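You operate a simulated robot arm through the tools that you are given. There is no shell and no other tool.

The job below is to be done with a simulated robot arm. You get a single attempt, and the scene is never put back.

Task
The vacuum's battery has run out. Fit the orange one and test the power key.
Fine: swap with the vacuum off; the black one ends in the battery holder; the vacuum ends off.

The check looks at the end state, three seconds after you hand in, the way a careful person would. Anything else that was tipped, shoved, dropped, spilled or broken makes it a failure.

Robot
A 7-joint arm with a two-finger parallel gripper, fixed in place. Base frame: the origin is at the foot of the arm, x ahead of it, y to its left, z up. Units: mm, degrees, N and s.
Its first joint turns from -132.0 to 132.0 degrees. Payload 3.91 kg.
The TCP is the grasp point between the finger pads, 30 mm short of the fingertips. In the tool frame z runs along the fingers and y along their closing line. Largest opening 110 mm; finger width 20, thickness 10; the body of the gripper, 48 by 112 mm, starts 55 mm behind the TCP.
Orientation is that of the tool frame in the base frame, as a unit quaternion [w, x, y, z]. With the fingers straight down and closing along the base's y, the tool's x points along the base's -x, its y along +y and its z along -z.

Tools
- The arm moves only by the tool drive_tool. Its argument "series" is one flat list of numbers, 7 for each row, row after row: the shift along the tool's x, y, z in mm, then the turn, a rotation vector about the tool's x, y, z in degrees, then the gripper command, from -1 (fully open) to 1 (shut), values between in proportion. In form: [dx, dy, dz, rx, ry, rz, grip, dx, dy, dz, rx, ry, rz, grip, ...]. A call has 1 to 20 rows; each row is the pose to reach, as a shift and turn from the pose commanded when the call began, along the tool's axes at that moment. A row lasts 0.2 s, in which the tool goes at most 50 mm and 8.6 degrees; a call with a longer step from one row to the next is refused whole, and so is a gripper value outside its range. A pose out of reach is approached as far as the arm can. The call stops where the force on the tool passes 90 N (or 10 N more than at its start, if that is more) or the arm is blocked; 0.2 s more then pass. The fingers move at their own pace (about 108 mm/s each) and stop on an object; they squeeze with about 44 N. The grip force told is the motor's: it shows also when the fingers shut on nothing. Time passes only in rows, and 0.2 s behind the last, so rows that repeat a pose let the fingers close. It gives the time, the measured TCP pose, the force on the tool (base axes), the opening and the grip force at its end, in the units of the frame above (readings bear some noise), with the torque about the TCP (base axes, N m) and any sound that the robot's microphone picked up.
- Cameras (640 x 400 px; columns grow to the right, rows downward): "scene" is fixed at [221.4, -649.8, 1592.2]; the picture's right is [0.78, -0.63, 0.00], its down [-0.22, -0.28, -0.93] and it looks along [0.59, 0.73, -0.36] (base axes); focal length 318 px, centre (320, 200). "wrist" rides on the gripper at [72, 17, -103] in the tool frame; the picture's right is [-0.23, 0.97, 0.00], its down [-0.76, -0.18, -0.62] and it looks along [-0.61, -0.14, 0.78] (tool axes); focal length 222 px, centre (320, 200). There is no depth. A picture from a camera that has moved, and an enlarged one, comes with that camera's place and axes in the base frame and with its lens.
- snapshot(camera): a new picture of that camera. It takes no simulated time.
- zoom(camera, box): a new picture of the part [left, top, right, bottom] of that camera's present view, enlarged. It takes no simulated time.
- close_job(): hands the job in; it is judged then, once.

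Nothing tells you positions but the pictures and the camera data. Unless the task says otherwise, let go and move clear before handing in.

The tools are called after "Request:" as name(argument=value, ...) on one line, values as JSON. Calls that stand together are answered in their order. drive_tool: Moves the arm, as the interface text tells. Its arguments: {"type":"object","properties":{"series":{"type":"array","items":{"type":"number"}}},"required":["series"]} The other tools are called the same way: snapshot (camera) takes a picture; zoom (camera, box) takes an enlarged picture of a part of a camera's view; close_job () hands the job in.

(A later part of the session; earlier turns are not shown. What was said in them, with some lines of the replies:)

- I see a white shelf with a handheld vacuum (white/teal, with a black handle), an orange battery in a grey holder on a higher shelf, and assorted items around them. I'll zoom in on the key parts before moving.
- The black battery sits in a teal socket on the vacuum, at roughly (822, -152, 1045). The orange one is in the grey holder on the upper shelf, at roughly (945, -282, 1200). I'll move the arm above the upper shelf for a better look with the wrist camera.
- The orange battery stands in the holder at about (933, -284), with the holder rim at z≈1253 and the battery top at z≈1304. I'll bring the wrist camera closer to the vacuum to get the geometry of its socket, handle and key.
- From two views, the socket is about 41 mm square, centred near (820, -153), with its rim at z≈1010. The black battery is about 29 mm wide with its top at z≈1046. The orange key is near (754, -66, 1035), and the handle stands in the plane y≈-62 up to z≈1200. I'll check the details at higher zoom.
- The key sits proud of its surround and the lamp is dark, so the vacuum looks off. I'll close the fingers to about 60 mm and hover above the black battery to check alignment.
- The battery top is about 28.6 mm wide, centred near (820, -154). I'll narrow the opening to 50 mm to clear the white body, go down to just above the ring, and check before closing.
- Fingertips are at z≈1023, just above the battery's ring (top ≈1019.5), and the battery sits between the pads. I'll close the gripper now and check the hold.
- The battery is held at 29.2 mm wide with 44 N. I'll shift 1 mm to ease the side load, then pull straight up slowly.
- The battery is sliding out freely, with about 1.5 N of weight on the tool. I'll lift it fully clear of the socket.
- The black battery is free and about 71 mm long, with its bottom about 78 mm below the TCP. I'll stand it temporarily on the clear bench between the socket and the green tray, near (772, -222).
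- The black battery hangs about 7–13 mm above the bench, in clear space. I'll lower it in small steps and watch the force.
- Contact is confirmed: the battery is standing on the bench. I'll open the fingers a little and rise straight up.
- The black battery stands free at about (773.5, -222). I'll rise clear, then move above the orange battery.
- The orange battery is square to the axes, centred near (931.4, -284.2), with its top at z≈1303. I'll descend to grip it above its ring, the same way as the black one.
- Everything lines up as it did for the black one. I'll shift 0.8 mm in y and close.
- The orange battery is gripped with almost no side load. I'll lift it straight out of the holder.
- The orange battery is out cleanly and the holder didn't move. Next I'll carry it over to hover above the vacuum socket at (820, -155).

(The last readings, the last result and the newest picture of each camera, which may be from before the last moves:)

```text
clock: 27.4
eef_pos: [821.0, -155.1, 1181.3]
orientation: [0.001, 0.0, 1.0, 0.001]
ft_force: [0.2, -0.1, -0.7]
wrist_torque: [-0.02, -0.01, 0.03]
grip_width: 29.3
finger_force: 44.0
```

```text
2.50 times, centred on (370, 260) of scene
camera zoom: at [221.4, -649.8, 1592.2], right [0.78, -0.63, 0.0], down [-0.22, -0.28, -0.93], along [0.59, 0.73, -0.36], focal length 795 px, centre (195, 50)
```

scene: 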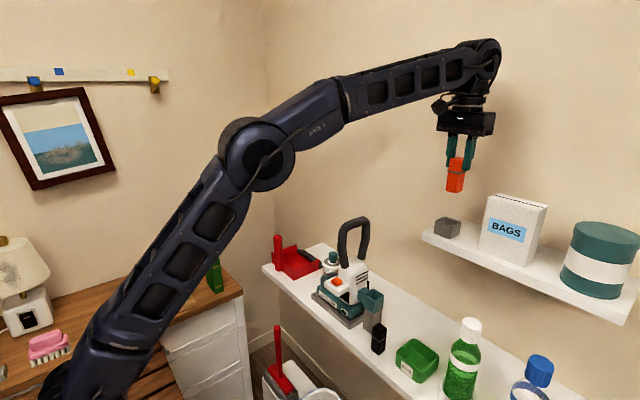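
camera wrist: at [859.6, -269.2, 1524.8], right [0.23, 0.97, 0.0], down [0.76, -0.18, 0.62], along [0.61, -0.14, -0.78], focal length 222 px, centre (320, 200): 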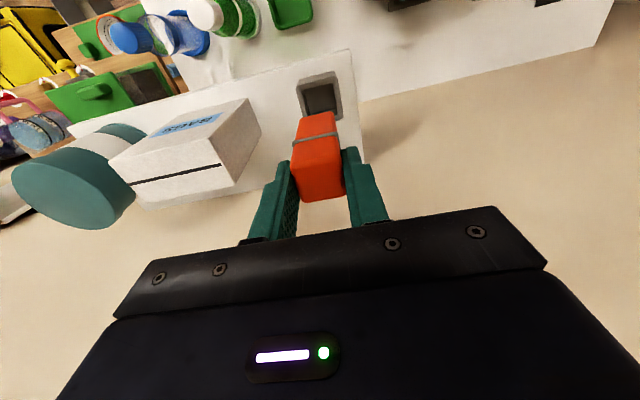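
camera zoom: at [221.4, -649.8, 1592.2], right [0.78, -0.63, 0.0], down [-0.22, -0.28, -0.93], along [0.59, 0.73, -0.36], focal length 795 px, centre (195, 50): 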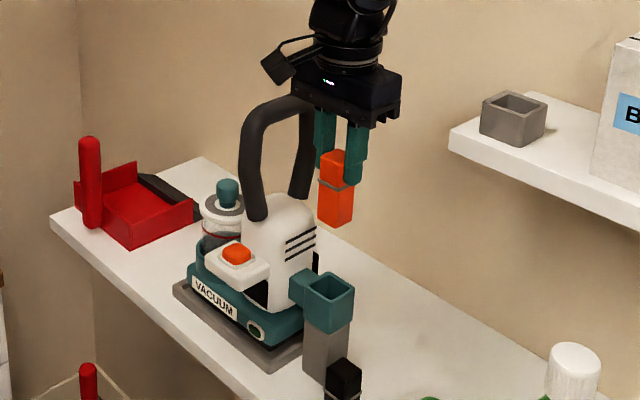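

The orange battery hangs exactly as the black one did above the socket. I'll lower it until the bottom just enters and check the force.

Request:
drive_tool(series=[0, 0, 30, 0, 0, 0, 1, 0, 0, 60, 0, 0, 0, 1, 0, 0, 82, 0, 0, 0, 1, 0, 0, 88, 0, 0, 0, 1, 0, 0, 92, 0, 0, 0, 1, 0, 0, 96, 0, 0, 0, 1, 0, 0, 100, 0, 0, 0, 1])

Request:
zoom(camera="wrist", box=[240, 80, 400, 220])

Request:
zoom(camera="scene", box=[320, 230, 420, 330])

```text
clock: 29.0
eef_pos: [820.5, -155.5, 1083.1]
orientation: [-0.001, 0.0, 1.0, 0.0]
ft_force: [-0.9, 0.5, -1.9]
wrist_torque: [0.02, 0.01, 0.01]
grip_width: 29.5
finger_force: 44.7
```

```text
2.86 times, centred on (320, 150) of wrist
camera zoom: at [747.8, -138.4, 1187.1], right [0.23, 0.97, 0.0], down [0.76, -0.18, 0.62], along [0.61, -0.14, -0.78], focal length 635 px, centre (320, 343)
```

zoom: 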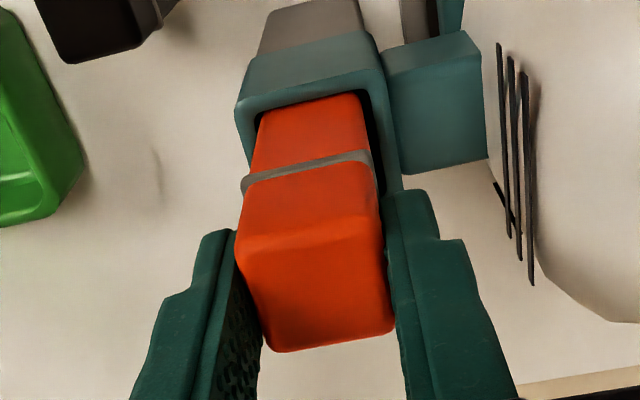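

```text
4.00 times, centred on (370, 280) of scene
camera zoom: at [221.4, -649.8, 1592.2], right [0.78, -0.63, 0.0], down [-0.22, -0.28, -0.93], along [0.59, 0.73, -0.36], focal length 1271 px, centre (120, -120)
```

zoom: 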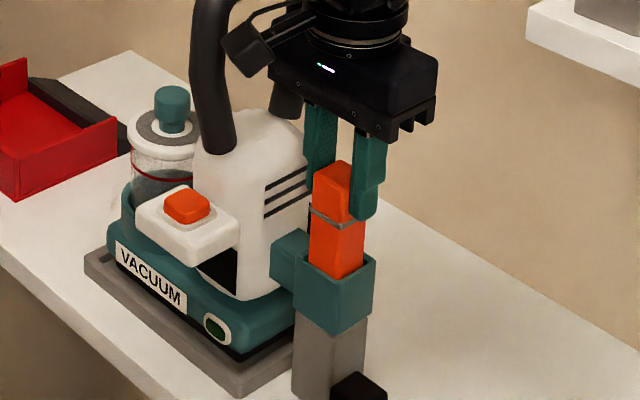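

It is entering the socket with no contact force. I'll keep lowering it slowly toward the seat.

Request:
drive_tool(series=[0, 0, 5, 0, 0, 0, 1, 0, 0, 10, 0, 0, 0, 1, 0, 0, 15, 0, 0, 0, 1, 0, 0, 20, 0, 0, 0, 1, 0, 0, 24, 0, 0, 0, 1, 0, 0, 26, 0, 0, 0, 1])

Request:
zoom(camera="wrist", box=[240, 80, 400, 220])

```text
clock: 30.4
eef_pos: [820.7, -154.9, 1057.1]
orientation: [0.0, 0.0, 1.0, 0.0]
ft_force: [5.8, 1.0, 3.6]
wrist_torque: [0.01, -0.49, -0.24]
grip_width: 29.4
finger_force: 44.3
```

```text
2.86 times, centred on (320, 150) of wrist
camera zoom: at [748.0, -138.1, 1161.2], right [0.23, 0.97, 0.0], down [0.76, -0.18, 0.62], along [0.61, -0.14, -0.78], focal length 635 px, centre (320, 343)
```

zoom: 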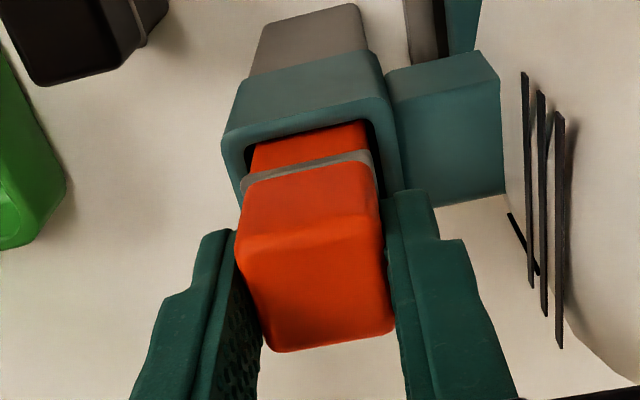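

There is a light contact near the bottom (5.8 N in +x), so the seat lies slightly further in +x. I'll shift 1 mm in +x and continue down in small steps.

Request:
drive_tool(series=[-1, 0, 0, 0, 0, 0, 1, -1, 0, 1, 0, 0, 0, 1, -1, 0, 2, 0, 0, 0, 1, -1, 0, 2, 0, 0, 0, 1])

```text
clock: 31.4
eef_pos: [821.3, -153.7, 1054.6]
orientation: [0.0, -0.001, 1.0, 0.0]
ft_force: [-1.6, 2.5, 2.3]
wrist_torque: [0.11, 0.05, 0.05]
grip_width: 29.6
finger_force: 44.3
```

Request:
drive_tool(series=[0, 0.4, 0, 0, 0, 0, 1, 0, 0.4, 1, 0, 0, 0, 1, 0, 0.4, 2, 0, 0, 0, 1, 0, 0.4, 2, 0, 0, 0, 1])

Request:
zoom(camera="wrist", box=[240, 80, 400, 220])

Request:
zoom(camera="scene", box=[350, 270, 390, 340])

```text
clock: 32.4
eef_pos: [821.1, -155.2, 1052.8]
orientation: [0.0, 0.0, 1.0, 0.0]
ft_force: [0.2, -2.8, 3.1]
wrist_torque: [-0.14, -0.02, 0.02]
grip_width: 29.1
finger_force: 44.0
```

```text
2.86 times, centred on (320, 150) of wrist
camera zoom: at [748.7, -137.8, 1157.1], right [0.23, 0.97, 0.0], down [0.76, -0.18, 0.62], along [0.61, -0.14, -0.78], focal length 635 px, centre (320, 343)
```

zoom: 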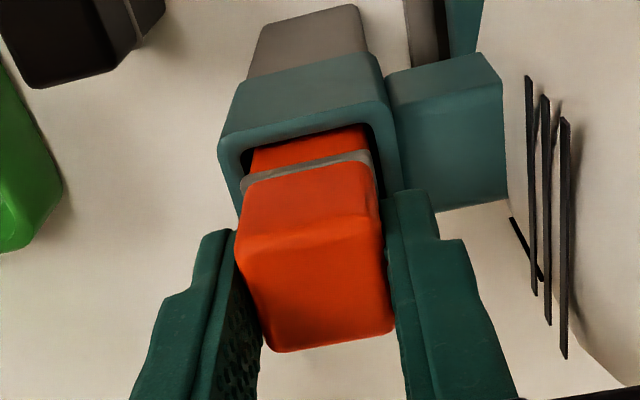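

```text
5.71 times, centred on (370, 305) of scene
camera zoom: at [221.4, -649.8, 1592.2], right [0.78, -0.63, 0.0], down [-0.22, -0.28, -0.93], along [0.59, 0.73, -0.36], focal length 1816 px, centre (34, -400)
```

zoom: 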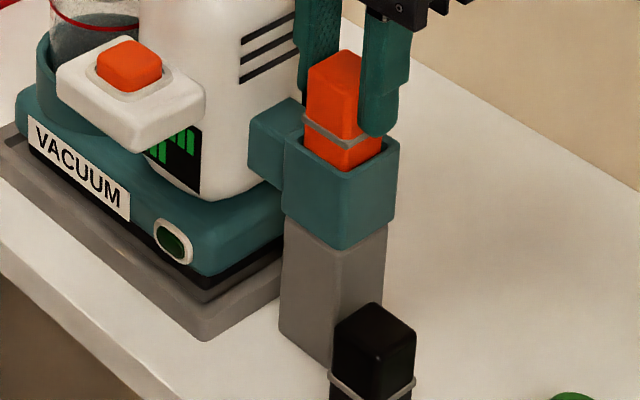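

The charge display now shows green bars, the run lamp is still dark, and the orange battery's height matches where the black one sat. I'll push gently once more to confirm it is on its seat.

Request:
drive_tool(series=[0, -0.3, 0.5, 0, 0, 0, 1, 0, -0.3, 1.2, 0, 0, 0, 1, 0, -0.3, 1.2, 0, 0, 0, 1])

Request:
zoom(camera="scene", box=[350, 270, 390, 310])

```text
clock: 33.2
eef_pos: [820.0, -155.1, 1052.0]
orientation: [0.0, 0.0, 1.0, 0.0]
ft_force: [3.4, -0.5, 5.4]
wrist_torque: [0.04, -0.18, -0.01]
grip_width: 29.4
finger_force: 43.9
```

```text
10.00 times, centred on (370, 290) of scene
camera zoom: at [221.4, -649.8, 1592.2], right [0.78, -0.63, 0.0], down [-0.22, -0.28, -0.93], along [0.59, 0.73, -0.36], focal length 3178 px, centre (-180, -700)
```

zoom: 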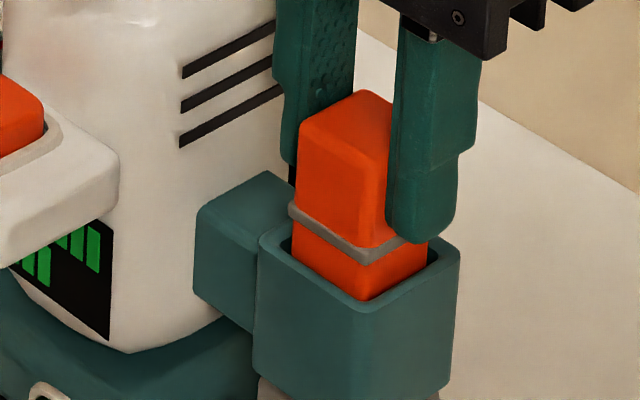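

Request:
drive_tool(series=[0, 0, 1, 0, 0, 0, 1, 0, 0, 2, 0, 0, 0, 1, 0, 0, 2, 0, 0, 0, 1])

Request:
zoom(camera="scene", box=[350, 270, 390, 340])

```text
clock: 34.0
eef_pos: [821.6, -155.7, 1052.5]
orientation: [0.002, 0.0, 1.0, 0.0]
ft_force: [1.4, -6.6, 31.8]
wrist_torque: [0.23, 0.5, 0.03]
grip_width: 29.3
finger_force: 43.7
```

```text
5.71 times, centred on (370, 305) of scene
camera zoom: at [221.4, -649.8, 1592.2], right [0.78, -0.63, 0.0], down [-0.22, -0.28, -0.93], along [0.59, 0.73, -0.36], focal length 1816 px, centre (34, -400)
```

zoom: 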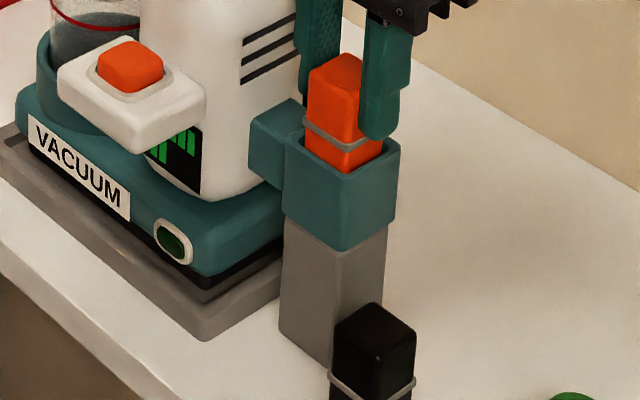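

That is a firm seat, with 32 N of resistance. I'll relieve the force, open, and rise clear.

Request:
drive_tool(series=[0, 0, -1.2, 0, 0, 0, 1, 0, 0, -2.4, 0, 0, 0, 1, 0, 0, -2.4, 0, 0, 0, 0.4, 0, 0, -2.4, 0, 0, 0, 0.1, 0, 0, -2.4, 0, 0, 0, 0.1])

Request:
zoom(camera="wrist", box=[240, 80, 400, 220])

Request:
zoom(camera="scene", box=[350, 270, 390, 340])

```text
clock: 35.2
eef_pos: [821.1, -155.7, 1052.4]
orientation: [0.0, 0.0, 1.0, 0.0]
ft_force: [-0.7, 0.3, 0.3]
wrist_torque: [-0.02, -0.03, 0.0]
grip_width: 49.4
finger_force: 0.1
```

```text
2.86 times, centred on (320, 150) of wrist
camera zoom: at [748.8, -138.0, 1156.1], right [0.23, 0.97, 0.0], down [0.76, -0.18, 0.62], along [0.61, -0.14, -0.78], focal length 635 px, centre (320, 343)
```

zoom: 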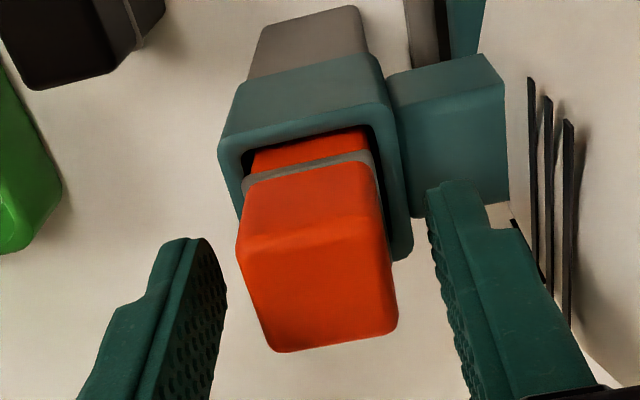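

```text
5.71 times, centred on (370, 305) of scene
camera zoom: at [221.4, -649.8, 1592.2], right [0.78, -0.63, 0.0], down [-0.22, -0.28, -0.93], along [0.59, 0.73, -0.36], focal length 1816 px, centre (34, -400)
```

zoom: 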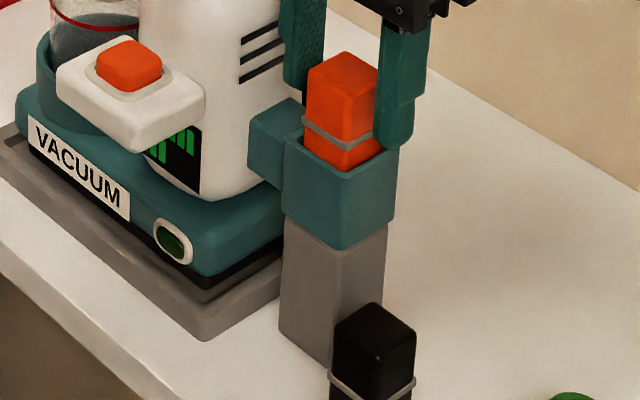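

The orange battery is seated and released. Before testing the key I'll finish the swap, so next I'll go back to the black battery on the bench.

Request:
drive_tool(series=[0, 0, -20, 0, 0, 0, 0.1, 0, 0, -60, 0, 0, 0, 0.1, 0, 0, -100, 0, 0, 0, 0.1, 0, 0, -130, 0, 0, 0, 0.1, 24, -33.5, -130, 0, 0, 0, 0.1, 48, -67.1, -130, 0, 0, 0, 0.15, 48, -67.1, -85, 0, 0, 0, 0.15, 48, -67.1, -40, 0, 0, 0, 0.15, 48, -67.1, 0, 0, 0, 0, 0.15, 48, -67.1, 30, 0, 0, 0, 0.15, 48, -67.1, 40, 0, 0, 0, 0.15])

Request:
zoom(camera="wrist", box=[240, 80, 400, 220])

Request:
zoom(camera="scene", box=[310, 230, 430, 360])

```text
clock: 37.6
eef_pos: [772.7, -222.5, 1011.5]
orientation: [0.0, 0.001, 1.0, 0.001]
ft_force: [-0.3, 0.1, 0.3]
wrist_torque: [0.0, -0.02, 0.01]
grip_width: 47.1
finger_force: 0.1
```

```text
2.86 times, centred on (320, 150) of wrist
camera zoom: at [700.3, -205.4, 1115.5], right [0.23, 0.97, 0.0], down [0.76, -0.18, 0.62], along [0.61, -0.14, -0.78], focal length 635 px, centre (320, 343)
```

zoom: 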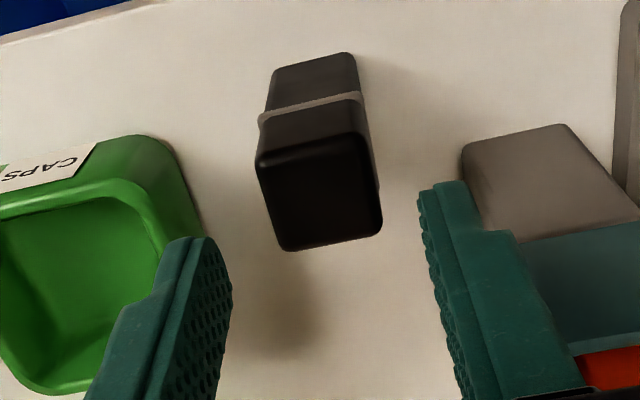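

```text
3.08 times, centred on (370, 295) of scene
camera zoom: at [221.4, -649.8, 1592.2], right [0.78, -0.63, 0.0], down [-0.22, -0.28, -0.93], along [0.59, 0.73, -0.36], focal length 978 px, centre (166, -92)
```

zoom: 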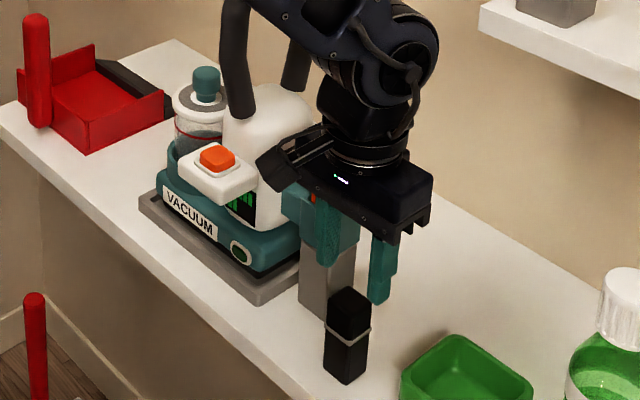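

Aligned over the black battery. I'll lower the last 45 mm and grip it.

Request:
drive_tool(series=[0, 0, 15, 0, 0, 0, 0.15, 0, 0, 30, 0, 0, 0, 0.15, 0, 0, 40, 0, 0, 0, 0.15, 0, 0, 45.5, 0, 0, 0, 0.15, 0, 0, 45.5, 0, 0, 0, 0.4, 0, 0, 45.5, 0, 0, 0, 1, 0, 0, 45.5, 0, 0, 0, 1, 0, 0, 45.5, 0, 0, 0, 1])

Request:
zoom(camera="wrist", box=[240, 90, 400, 220])

```text
clock: 39.4
eef_pos: [773.5, -222.2, 966.3]
orientation: [0.0, 0.0, 1.0, 0.001]
ft_force: [0.4, 0.0, -0.7]
wrist_torque: [-0.02, 0.0, 0.0]
grip_width: 29.0
finger_force: 44.3
```

```text
3.08 times, centred on (320, 155) of wrist
camera zoom: at [700.7, -205.1, 1071.0], right [0.23, 0.97, 0.0], down [0.76, -0.18, 0.62], along [0.61, -0.14, -0.78], focal length 684 px, centre (320, 338)
```

zoom: 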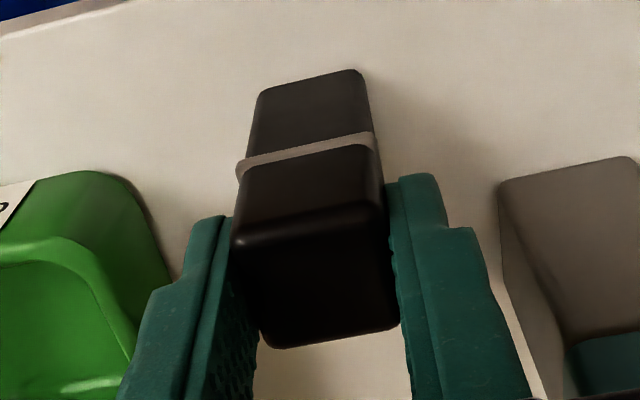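

Grip is good and matches the pose the orange one had. I'll rise, then move above the holder.

Request:
drive_tool(series=[0, 0, -15, 0, 0, 0, 1, 0, 0, -50, 0, 0, 0, 1, 0, 0, -96, 0, 0, 0, 1, 0, 0, -142, 0, 0, 0, 1, 0, 0, -188, 0, 0, 0, 1, 0, 0, -234, 0, 0, 0, 1, 0, 0, -280, 0, 0, 0, 1, 0, 0, -326, 0, 0, 0, 1, 0, 0, -372, 0, 0, 0, 1, 0, 0, -418, 0, 0, 0, 1, 0, 0, -454.3, 0, 0, 0, 1, -40, -15.7, -454.3, 0, 0, 0, 1, -80, -31.4, -454.3, 0, 0, 0, 1, -120, -47.1, -454.3, 0, 0, 0, 1, -148, -58.5, -454.3, 0, 0, 0, 1, -158.4, -62.8, -454.3, 0, 0, 0, 1, -158.4, -62.8, -454.3, 0, 0, 0, 1])

Request:
zoom(camera="wrist", box=[220, 50, 420, 220])

Request:
zoom(camera="scene", box=[400, 110, 540, 260])

```text
clock: 43.0
eef_pos: [931.7, -285.7, 1420.6]
orientation: [0.001, 0.0, 1.0, 0.0]
ft_force: [-0.1, -0.3, -1.4]
wrist_torque: [0.01, 0.03, 0.01]
grip_width: 29.0
finger_force: 44.1
```

```text
2.35 times, centred on (320, 135) of wrist
camera zoom: at [859.1, -268.9, 1524.9], right [0.23, 0.97, 0.0], down [0.76, -0.18, 0.62], along [0.61, -0.14, -0.78], focal length 523 px, centre (320, 353)
```

zoom: 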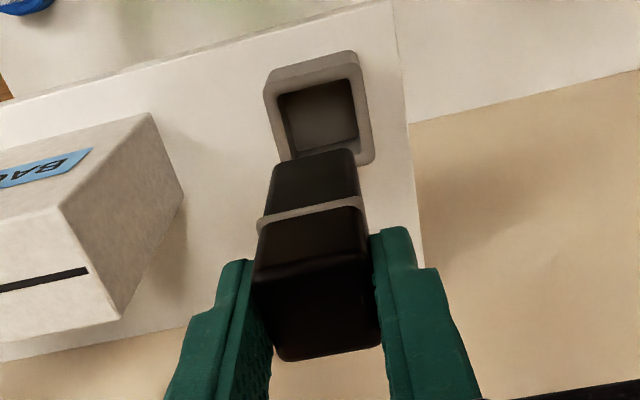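

```text
2.67 times, centred on (470, 185) of scene
camera zoom: at [221.4, -649.8, 1592.2], right [0.78, -0.63, 0.0], down [-0.22, -0.28, -0.93], along [0.59, 0.73, -0.36], focal length 848 px, centre (-80, 240)
```

zoom: 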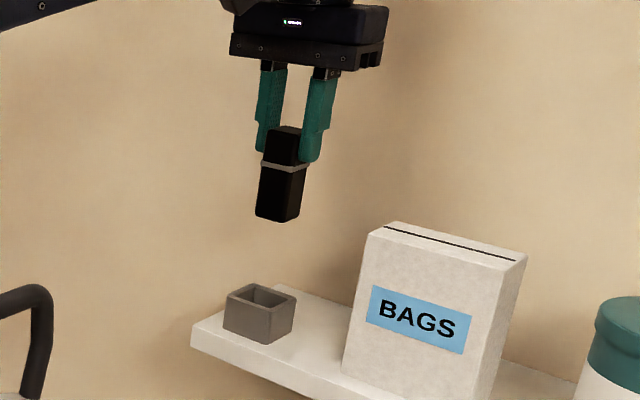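

The holder cavity is about 35 mm wide, centred near (932, -283.5), so the battery has about 3 mm of clearance per side. I'll lower it in.

Request:
drive_tool(series=[0, 0.6, 30, 0, 0, 0, 1, 0, 0.6, 60, 0, 0, 0, 1, 0, 0.6, 80, 0, 0, 0, 1, 0, 0.6, 88, 0, 0, 0, 1, 0, 0.6, 94, 0, 0, 0, 1, 0, 0.6, 99, 0, 0, 0, 1, 0, 0.6, 103, 0, 0, 0, 1, 0, 0.6, 106, 0, 0, 0, 1])

Request:
zoom(camera="wrist", box=[240, 90, 400, 220])

Request:
zoom(camera="scene", box=[410, 170, 490, 250])

```text
clock: 44.8
eef_pos: [931.8, -284.7, 1314.6]
orientation: [0.0, -0.001, 1.0, 0.001]
ft_force: [0.2, -0.8, -0.9]
wrist_torque: [0.0, 0.02, 0.0]
grip_width: 29.0
finger_force: 44.1
```

```text
3.08 times, centred on (320, 155) of wrist
camera zoom: at [858.9, -267.4, 1419.0], right [0.23, 0.97, 0.0], down [0.76, -0.18, 0.62], along [0.61, -0.14, -0.78], focal length 684 px, centre (320, 338)
```

zoom: 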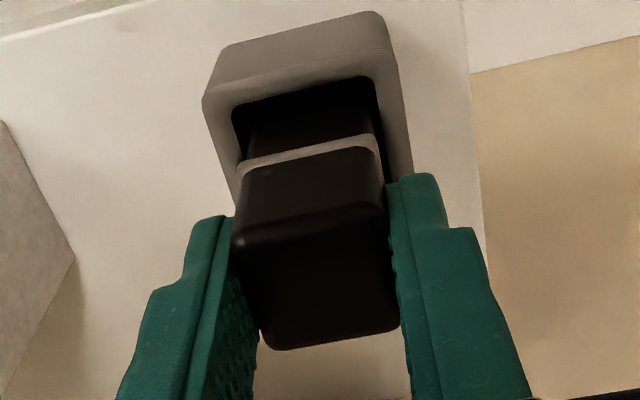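

```text
5.00 times, centred on (450, 210) of scene
camera zoom: at [221.4, -649.8, 1592.2], right [0.78, -0.63, 0.0], down [-0.22, -0.28, -0.93], along [0.59, 0.73, -0.36], focal length 1589 px, centre (-330, 150)
```

zoom: 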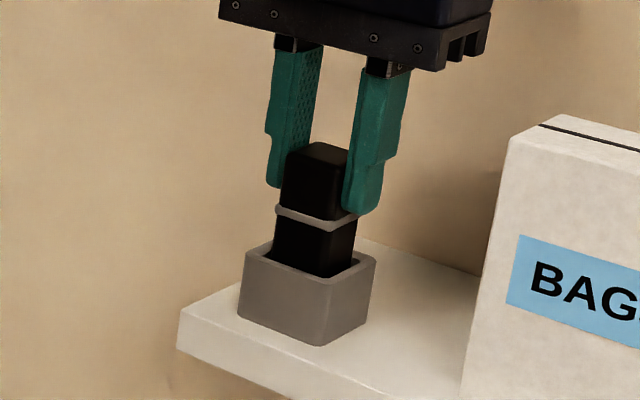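

It is inside the holder with no contact force. I'll lower it in small steps to the floor.

Request:
drive_tool(series=[0, 0, 1, 0, 0, 0, 1, 0, 0, 2, 0, 0, 0, 1, 0, 0, 3, 0, 0, 0, 1, 0, 0, 3, 0, 0, 0, 1])

```text
clock: 45.8
eef_pos: [931.0, -285.3, 1311.2]
orientation: [0.0, 0.0, 1.0, 0.0]
ft_force: [-0.3, 0.6, -0.3]
wrist_torque: [-0.01, -0.05, 0.0]
grip_width: 29.1
finger_force: 44.3
```

Request:
drive_tool(series=[0, 0, 0.7, 0, 0, 0, 1, 0, 0, 1.4, 0, 0, 0, 1, 0, 0, 1.4, 0, 0, 0, 1])

```text
clock: 46.6
eef_pos: [931.3, -284.3, 1311.8]
orientation: [0.001, 0.0, 1.0, 0.0]
ft_force: [3.5, -2.8, 15.1]
wrist_torque: [-0.24, -0.15, 0.06]
grip_width: 28.9
finger_force: 44.3
```

Firm contact with the holder floor (15 N). I'll relieve the force, open, and check.

Request:
drive_tool(series=[0, 0, -0.6, 0, 0, 0, 1, 0, 0, -1.2, 0, 0, 0, 1, 0, 0, -1.2, 0, 0, 0, 0.4, 0, 0, -1.2, 0, 0, 0, 0.1, 0, 0, -1.2, 0, 0, 0, 0.1])

Request:
zoom(camera="wrist", box=[240, 90, 400, 220])

Request:
zoom(camera="scene", box=[410, 170, 490, 250])

```text
clock: 47.8
eef_pos: [931.3, -284.2, 1311.3]
orientation: [0.0, 0.0, 1.0, 0.0]
ft_force: [0.1, -0.3, 0.1]
wrist_torque: [0.03, -0.01, -0.02]
grip_width: 49.7
finger_force: 0.0
```

```text
3.08 times, centred on (320, 155) of wrist
camera zoom: at [859.2, -267.5, 1415.5], right [0.23, 0.97, 0.0], down [0.76, -0.18, 0.62], along [0.61, -0.14, -0.78], focal length 684 px, centre (320, 338)
```

zoom: 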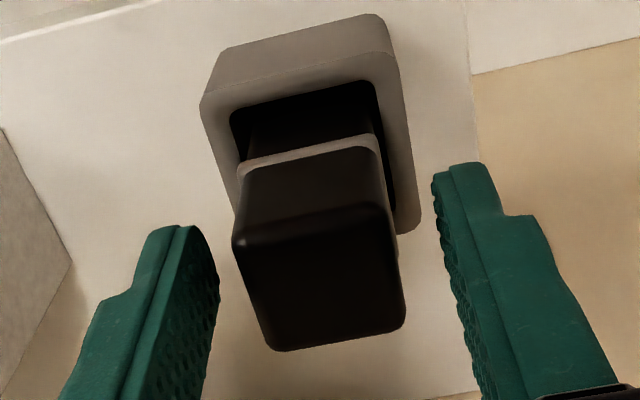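

```text
5.00 times, centred on (450, 210) of scene
camera zoom: at [221.4, -649.8, 1592.2], right [0.78, -0.63, 0.0], down [-0.22, -0.28, -0.93], along [0.59, 0.73, -0.36], focal length 1589 px, centre (-330, 150)
```

zoom: 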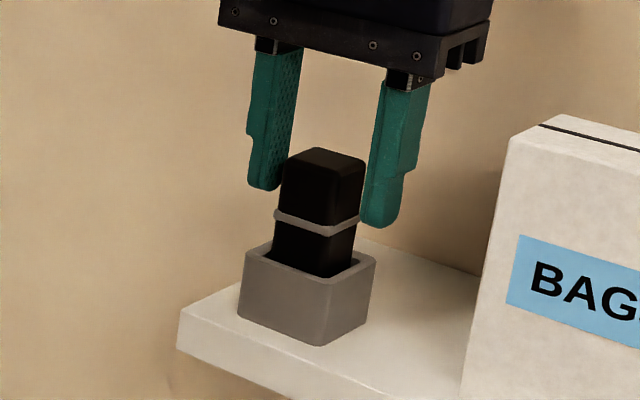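

The black battery is seated in the holder, so the swap is done with the vacuum off. Next is the key test: I'll rise, move to a point above and in front of the key near (750, -66), close the fingers and look.

Request:
drive_tool(series=[0, 0, -20, 0, 0, 0, 0.1, 0, 0, -60, 0, 0, 0, 0.1, 0, 0, -100, 0, 0, 0, 0.1, 32, 36.4, -100, 0, 0, 0, 0.5, 64, 72.8, -100, 0, 0, 0, 1, 96, 109.2, -100, 0, 0, 0, 1, 128, 145.6, -100, 0, 0, 0, 1, 160, 182, -100, 0, 0, 0, 1, 191.4, 218.2, -100, 0, 0, 0, 1, 191.4, 218.2, -100, 0, 0, 0, 1])

Request:
snapshot(camera="wrist")

Request:
snapshot(camera="scene")

```text
clock: 50.0
eef_pos: [739.6, -64.7, 1412.7]
orientation: [0.0, 0.001, 1.0, 0.0]
ft_force: [0.4, -0.5, -0.4]
wrist_torque: [0.01, 0.02, 0.0]
grip_width: 0.0
finger_force: 37.8
```

```text
taken
camera wrist: at [667.3, -48.5, 1515.5], right [0.23, 0.97, 0.0], down [0.76, -0.18, 0.62], along [0.61, -0.14, -0.78], focal length 222 px, centre (320, 200)
```

wrist: 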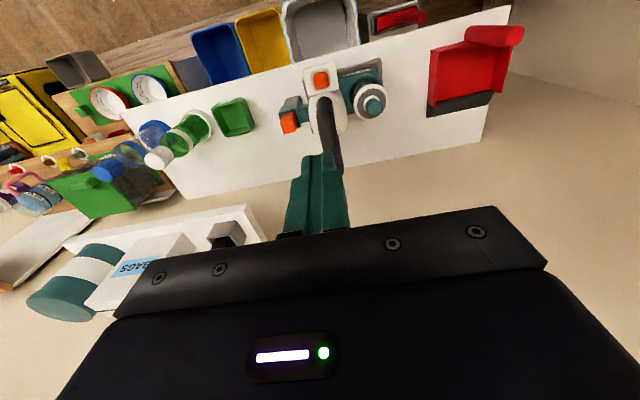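

```text
taken
```

scene: 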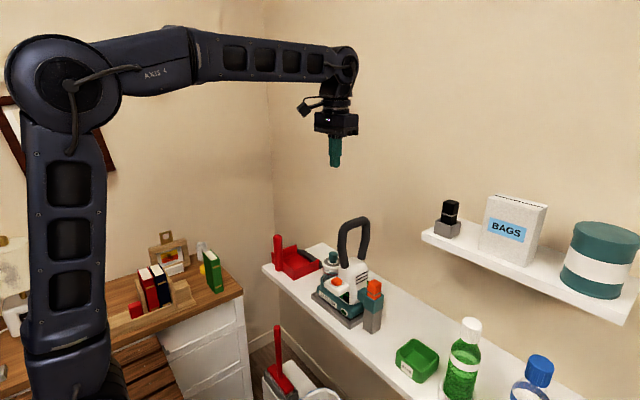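

I'll tilt the tool 20° so the gripper leans away from the handle, and come down to about 75 mm above the key for a closer look.

Request:
drive_tool(series=[0, 0, 40, 0, -7, 0, 1, 0, 0, 80, 0, -14, 0, 1, 0, 0, 120, 0, -20, 0, 1, 0, 0, 160, 0, -20, 0, 1, 0, 0, 200, 0, -20, 0, 1, -4, 0, 240, 0, -20, 0, 1, -9, 0, 270, 0, -20, 0, 1, -9, 0, 270, 0, -20, 0, 1])

Request:
snapshot(camera="wrist")

Request:
zoom(camera="wrist", box=[260, 60, 420, 220])

Request:
zoom(camera="scene", box=[290, 180, 430, 340])

```text
clock: 51.8
eef_pos: [750.8, -66.0, 1140.9]
orientation: [0.174, 0.0, 0.985, 0.0]
ft_force: [-1.4, 0.7, -0.7]
wrist_torque: [0.01, -0.09, 0.03]
grip_width: 0.1
finger_force: 37.3
```

```text
taken
camera wrist: at [646.7, -49.4, 1214.5], right [0.21, 0.97, 0.08], down [0.5, -0.18, 0.85], along [0.84, -0.14, -0.53], focal length 222 px, centre (320, 200)
```

wrist: 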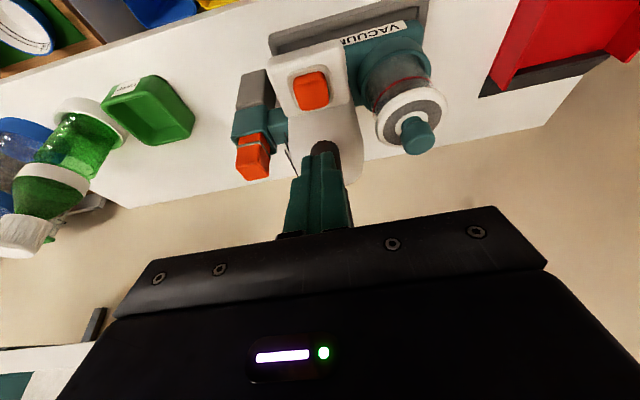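

```text
2.50 times, centred on (340, 140) of wrist
camera zoom: at [646.7, -49.4, 1214.5], right [0.21, 0.97, 0.08], down [0.5, -0.18, 0.85], along [0.84, -0.14, -0.53], focal length 555 px, centre (270, 350)
```

zoom: 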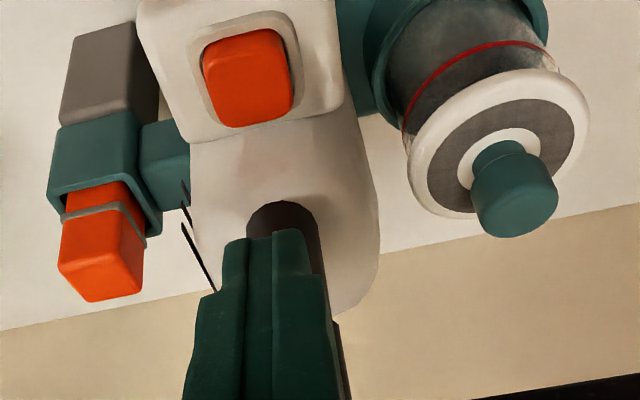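

```text
2.50 times, centred on (360, 260) of scene
camera zoom: at [221.4, -649.8, 1592.2], right [0.78, -0.63, 0.0], down [-0.22, -0.28, -0.93], along [0.59, 0.73, -0.36], focal length 795 px, centre (220, 50)
```

zoom: 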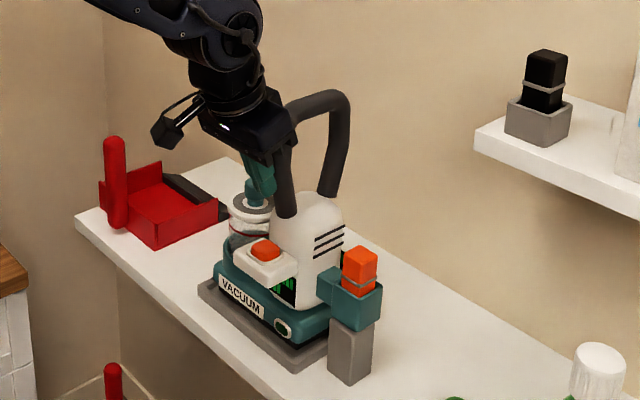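

The key is at roughly (754, -66.5, 1035), and the tool is clear of the handle. I'll go straight down to about 10 mm above it.

Request:
drive_tool(series=[6.84, 0, 18.8, 0, 0, 0, 1, 13.68, 0, 37.6, 0, 0, 0, 1, 18.8, 0, 51.7, 0, 0, 0, 1, 22.2, 0, 61.1, 0, 0, 0, 1, 22.2, 0, 61.1, 0, 0, 0, 1])

Request:
zoom(camera="wrist", box=[240, 80, 400, 220])

Request:
zoom(camera="scene", box=[300, 230, 390, 330])

```text
clock: 53.0
eef_pos: [749.1, -66.6, 1075.7]
orientation: [0.174, 0.0, 0.985, 0.0]
ft_force: [-1.0, 0.6, -0.6]
wrist_torque: [0.0, -0.07, -0.03]
grip_width: 0.0
finger_force: 37.6
```

```text
2.86 times, centred on (320, 150) of wrist
camera zoom: at [646.3, -48.7, 1149.3], right [0.21, 0.97, 0.08], down [0.5, -0.18, 0.85], along [0.84, -0.14, -0.53], focal length 635 px, centre (320, 343)
```

zoom: 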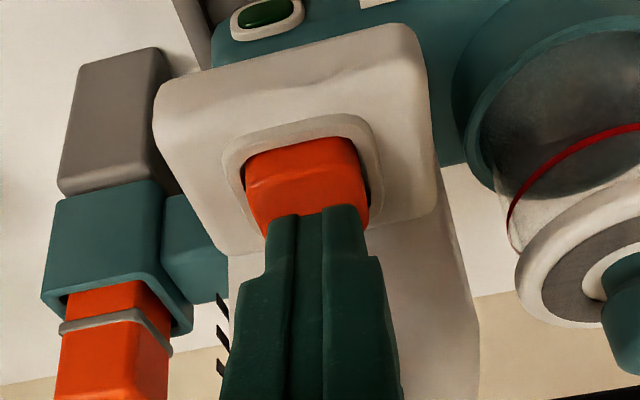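

```text
4.00 times, centred on (345, 280) of scene
camera zoom: at [221.4, -649.8, 1592.2], right [0.78, -0.63, 0.0], down [-0.22, -0.28, -0.93], along [0.59, 0.73, -0.36], focal length 1271 px, centre (220, -120)
```

zoom: 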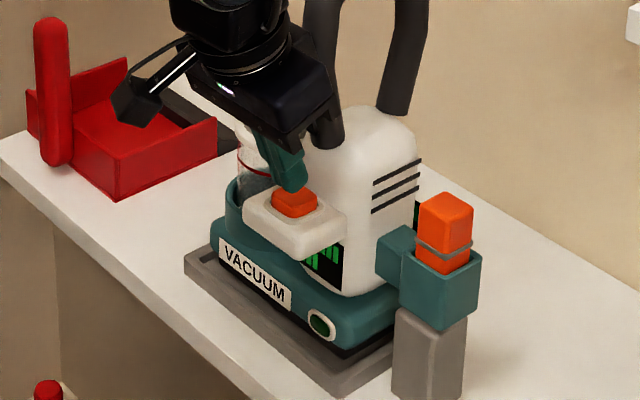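

The fingertips sit right over the key. I'll press in small steps and watch the force, sound and lamp.

Request:
drive_tool(series=[1, 0, 2.8, 0, 0, 0, 1, 2, 0, 5.6, 0, 0, 0, 1, 2.7, 0, 7.5, 0, 0, 0, 1])

Request:
zoom(camera="scene", box=[310, 260, 370, 330])

```text
clock: 53.8
eef_pos: [749.6, -66.1, 1069.1]
orientation: [0.174, 0.0, 0.985, 0.0]
ft_force: [-1.5, 0.7, 3.2]
wrist_torque: [0.03, -0.32, 0.02]
grip_width: 0.0
finger_force: 38.2
```

```text
5.71 times, centred on (340, 295) of scene
camera zoom: at [221.4, -649.8, 1592.2], right [0.78, -0.63, 0.0], down [-0.22, -0.28, -0.93], along [0.59, 0.73, -0.36], focal length 1816 px, centre (206, -343)
```

zoom: 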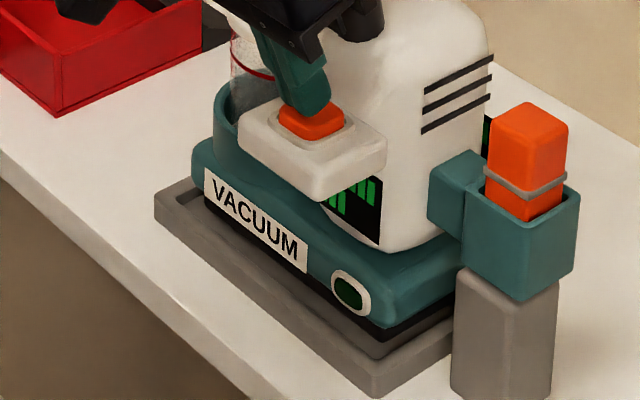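

Contact with the key has started at about 3 N. I'll press 2 mm further.

Request:
drive_tool(series=[0.34, 0, 0.94, 0, 0, 0, 1, 0.68, 0, 1.88, 0, 0, 0, 1])

Request:
zoom(camera="scene", box=[310, 260, 370, 330])

```text
clock: 54.4
eef_pos: [749.9, -66.7, 1066.6]
orientation: [0.174, -0.001, 0.985, 0.0]
ft_force: [-3.8, 1.9, 5.6]
wrist_torque: [0.04, -0.4, 0.01]
grip_width: 0.0
finger_force: 37.4
heard: click
```

```text
5.71 times, centred on (340, 295) of scene
camera zoom: at [221.4, -649.8, 1592.2], right [0.78, -0.63, 0.0], down [-0.22, -0.28, -0.93], along [0.59, 0.73, -0.36], focal length 1816 px, centre (206, -343)
```

zoom: 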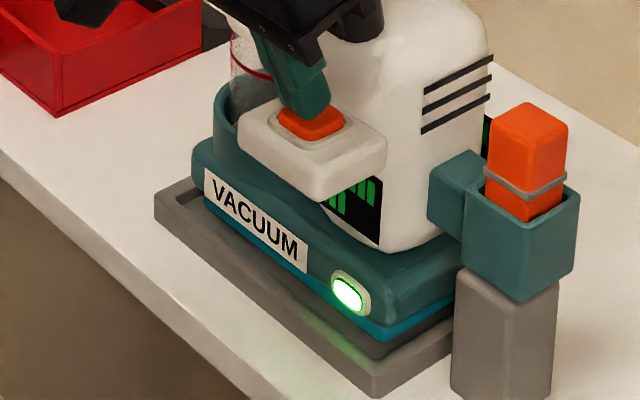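

A click was heard and the lamp is bright green, so the vacuum is on with the orange battery. I'll release the key and see whether it stays on.

Request:
drive_tool(series=[-1.4, 0, -3.8, 0, 0, 0, 1, -3.4, 0, -9.4, 0, 0, 0, 1, -3.4, 0, -9.4, 0, 0, 0, 1, -3.4, 0, -9.4, 0, 0, 0, 1])

Request:
zoom(camera="scene", box=[310, 260, 370, 330])

```text
clock: 55.4
eef_pos: [749.0, -67.4, 1077.2]
orientation: [0.174, 0.0, 0.985, -0.001]
ft_force: [-1.9, -1.0, -1.1]
wrist_torque: [0.03, -0.05, 0.0]
grip_width: 0.0
finger_force: 37.9
```

```text
5.71 times, centred on (340, 295) of scene
camera zoom: at [221.4, -649.8, 1592.2], right [0.78, -0.63, 0.0], down [-0.22, -0.28, -0.93], along [0.59, 0.73, -0.36], focal length 1816 px, centre (206, -343)
```

zoom: 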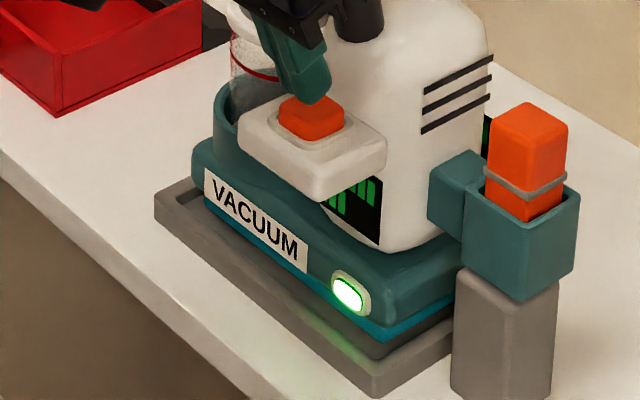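

The vacuum stays on after the key springs back, so the key works as a toggle. I'll press it once more, by the same amount, to switch the vacuum off.

Request:
drive_tool(series=[1.4, 0, 3.8, 0, 0, 0, 1, 2.4, 0, 6.6, 0, 0, 0, 1, 3.1, 0, 8.5, 0, 0, 0, 1, 3.4, 0, 9.4, 0, 0, 0, 1])

Request:
zoom(camera="scene", box=[310, 260, 370, 330])

```text
clock: 56.4
eef_pos: [749.3, -66.3, 1066.7]
orientation: [0.173, -0.001, 0.985, 0.0]
ft_force: [-3.8, -0.3, 5.5]
wrist_torque: [0.05, -0.42, 0.03]
grip_width: 0.0
finger_force: 38.0
heard: click
```

```text
5.71 times, centred on (340, 295) of scene
camera zoom: at [221.4, -649.8, 1592.2], right [0.78, -0.63, 0.0], down [-0.22, -0.28, -0.93], along [0.59, 0.73, -0.36], focal length 1816 px, centre (206, -343)
```

zoom: 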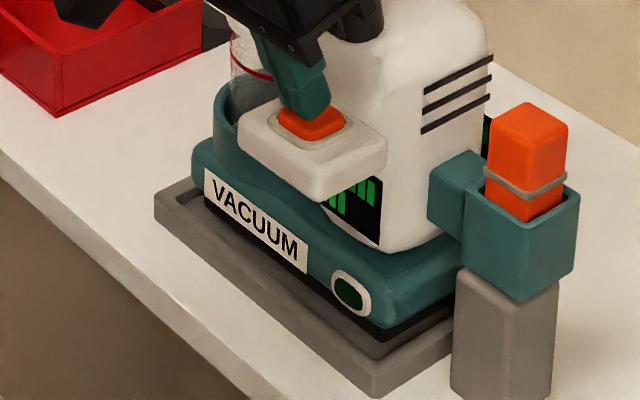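

A second click and the lamp is dark, so the vacuum is off. I'll back straight up and clear of everything, then take a final look.

Request:
drive_tool(series=[-1.7, 0, -4.7, 0, 0, 0, 1, -6.8, 0, -18.8, 0, 0, 0, 1, -18.8, 0, -51.7, 0, 0, 0, 1, -34.2, 0, -94, 0, 0, 0, 1, -49.6, 0, -136.3, 0, 0, 0, 1, -65, 0, -178.6, 0, 0, 0, 1, -80.4, 0, -220.9, 0, 0, 0, 1, -95.8, 0, -263.2, 0, 0, 0, 1, -95.8, 0, -263.2, 0, 0, 0, 1])

Request:
snapshot(camera="scene")

Request:
zoom(camera="scene", box=[300, 210, 400, 340])

Request:
zoom(camera="scene", box=[410, 180, 550, 280])

Request:
snapshot(camera="wrist")

```text
clock: 58.4
eef_pos: [749.2, -68.4, 1348.5]
orientation: [0.173, 0.0, 0.985, 0.0]
ft_force: [-0.3, -0.4, -0.5]
wrist_torque: [-0.02, -0.01, 0.02]
grip_width: 0.1
finger_force: 37.4
```

```text
taken
```

scene: 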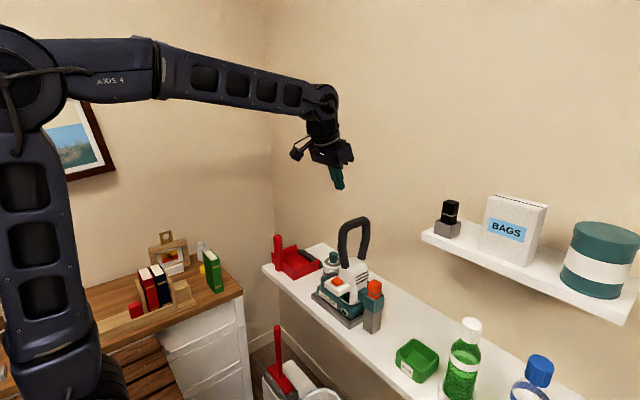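

```text
3.08 times, centred on (350, 275) of scene
camera zoom: at [221.4, -649.8, 1592.2], right [0.78, -0.63, 0.0], down [-0.22, -0.28, -0.93], along [0.59, 0.73, -0.36], focal length 978 px, centre (228, -31)
```

zoom: 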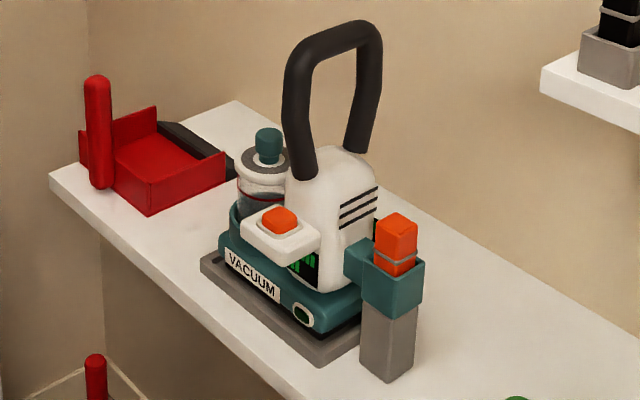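

```text
4.00 times, centred on (480, 230) of scene
camera zoom: at [221.4, -649.8, 1592.2], right [0.78, -0.63, 0.0], down [-0.22, -0.28, -0.93], along [0.59, 0.73, -0.36], focal length 1271 px, centre (-320, 80)
```

zoom: 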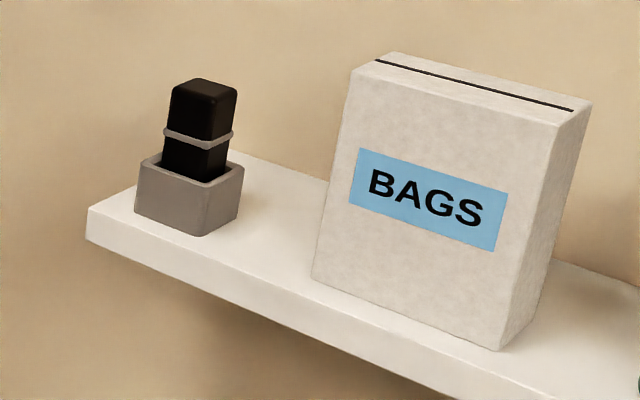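

```text
taken
camera wrist: at [646.2, -50.0, 1420.4], right [0.21, 0.97, 0.08], down [0.5, -0.18, 0.85], along [0.84, -0.14, -0.53], focal length 222 px, centre (320, 200)
```

wrist: 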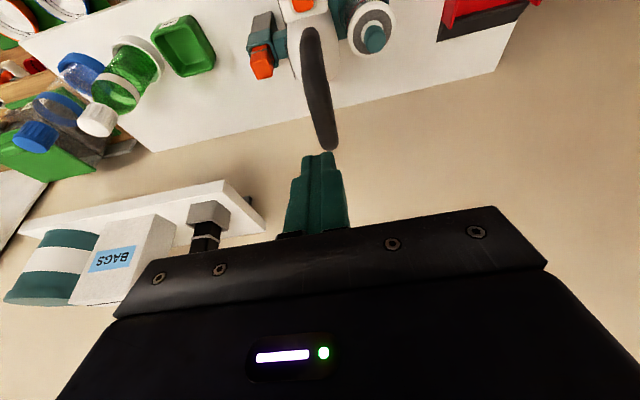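

The orange battery is seated with its charge bars lit, and the black battery is upright in the holder. The lamp is dark after the on/off test, and nothing else has moved. The arm is empty and clear, so I'm handing in.

Request:
close_job()

```text
The job is handed in.
```

The orange battery is now in the vacuum, and the power key works. The black battery is upright in the battery holder.

- **Swap:** the vacuum stayed off throughout. I stood the black battery on the bench for a moment while the orange one went in. Once the orange battery was in, the charge display lit up with green bars.
- **Key test:** one press gave a click and the green lamp came on. It stayed on after I let go. A second press clicked and switched it off, so the vacuum ended off.

In the final pictures nothing else had moved. I'd backed the arm clear before handing in.
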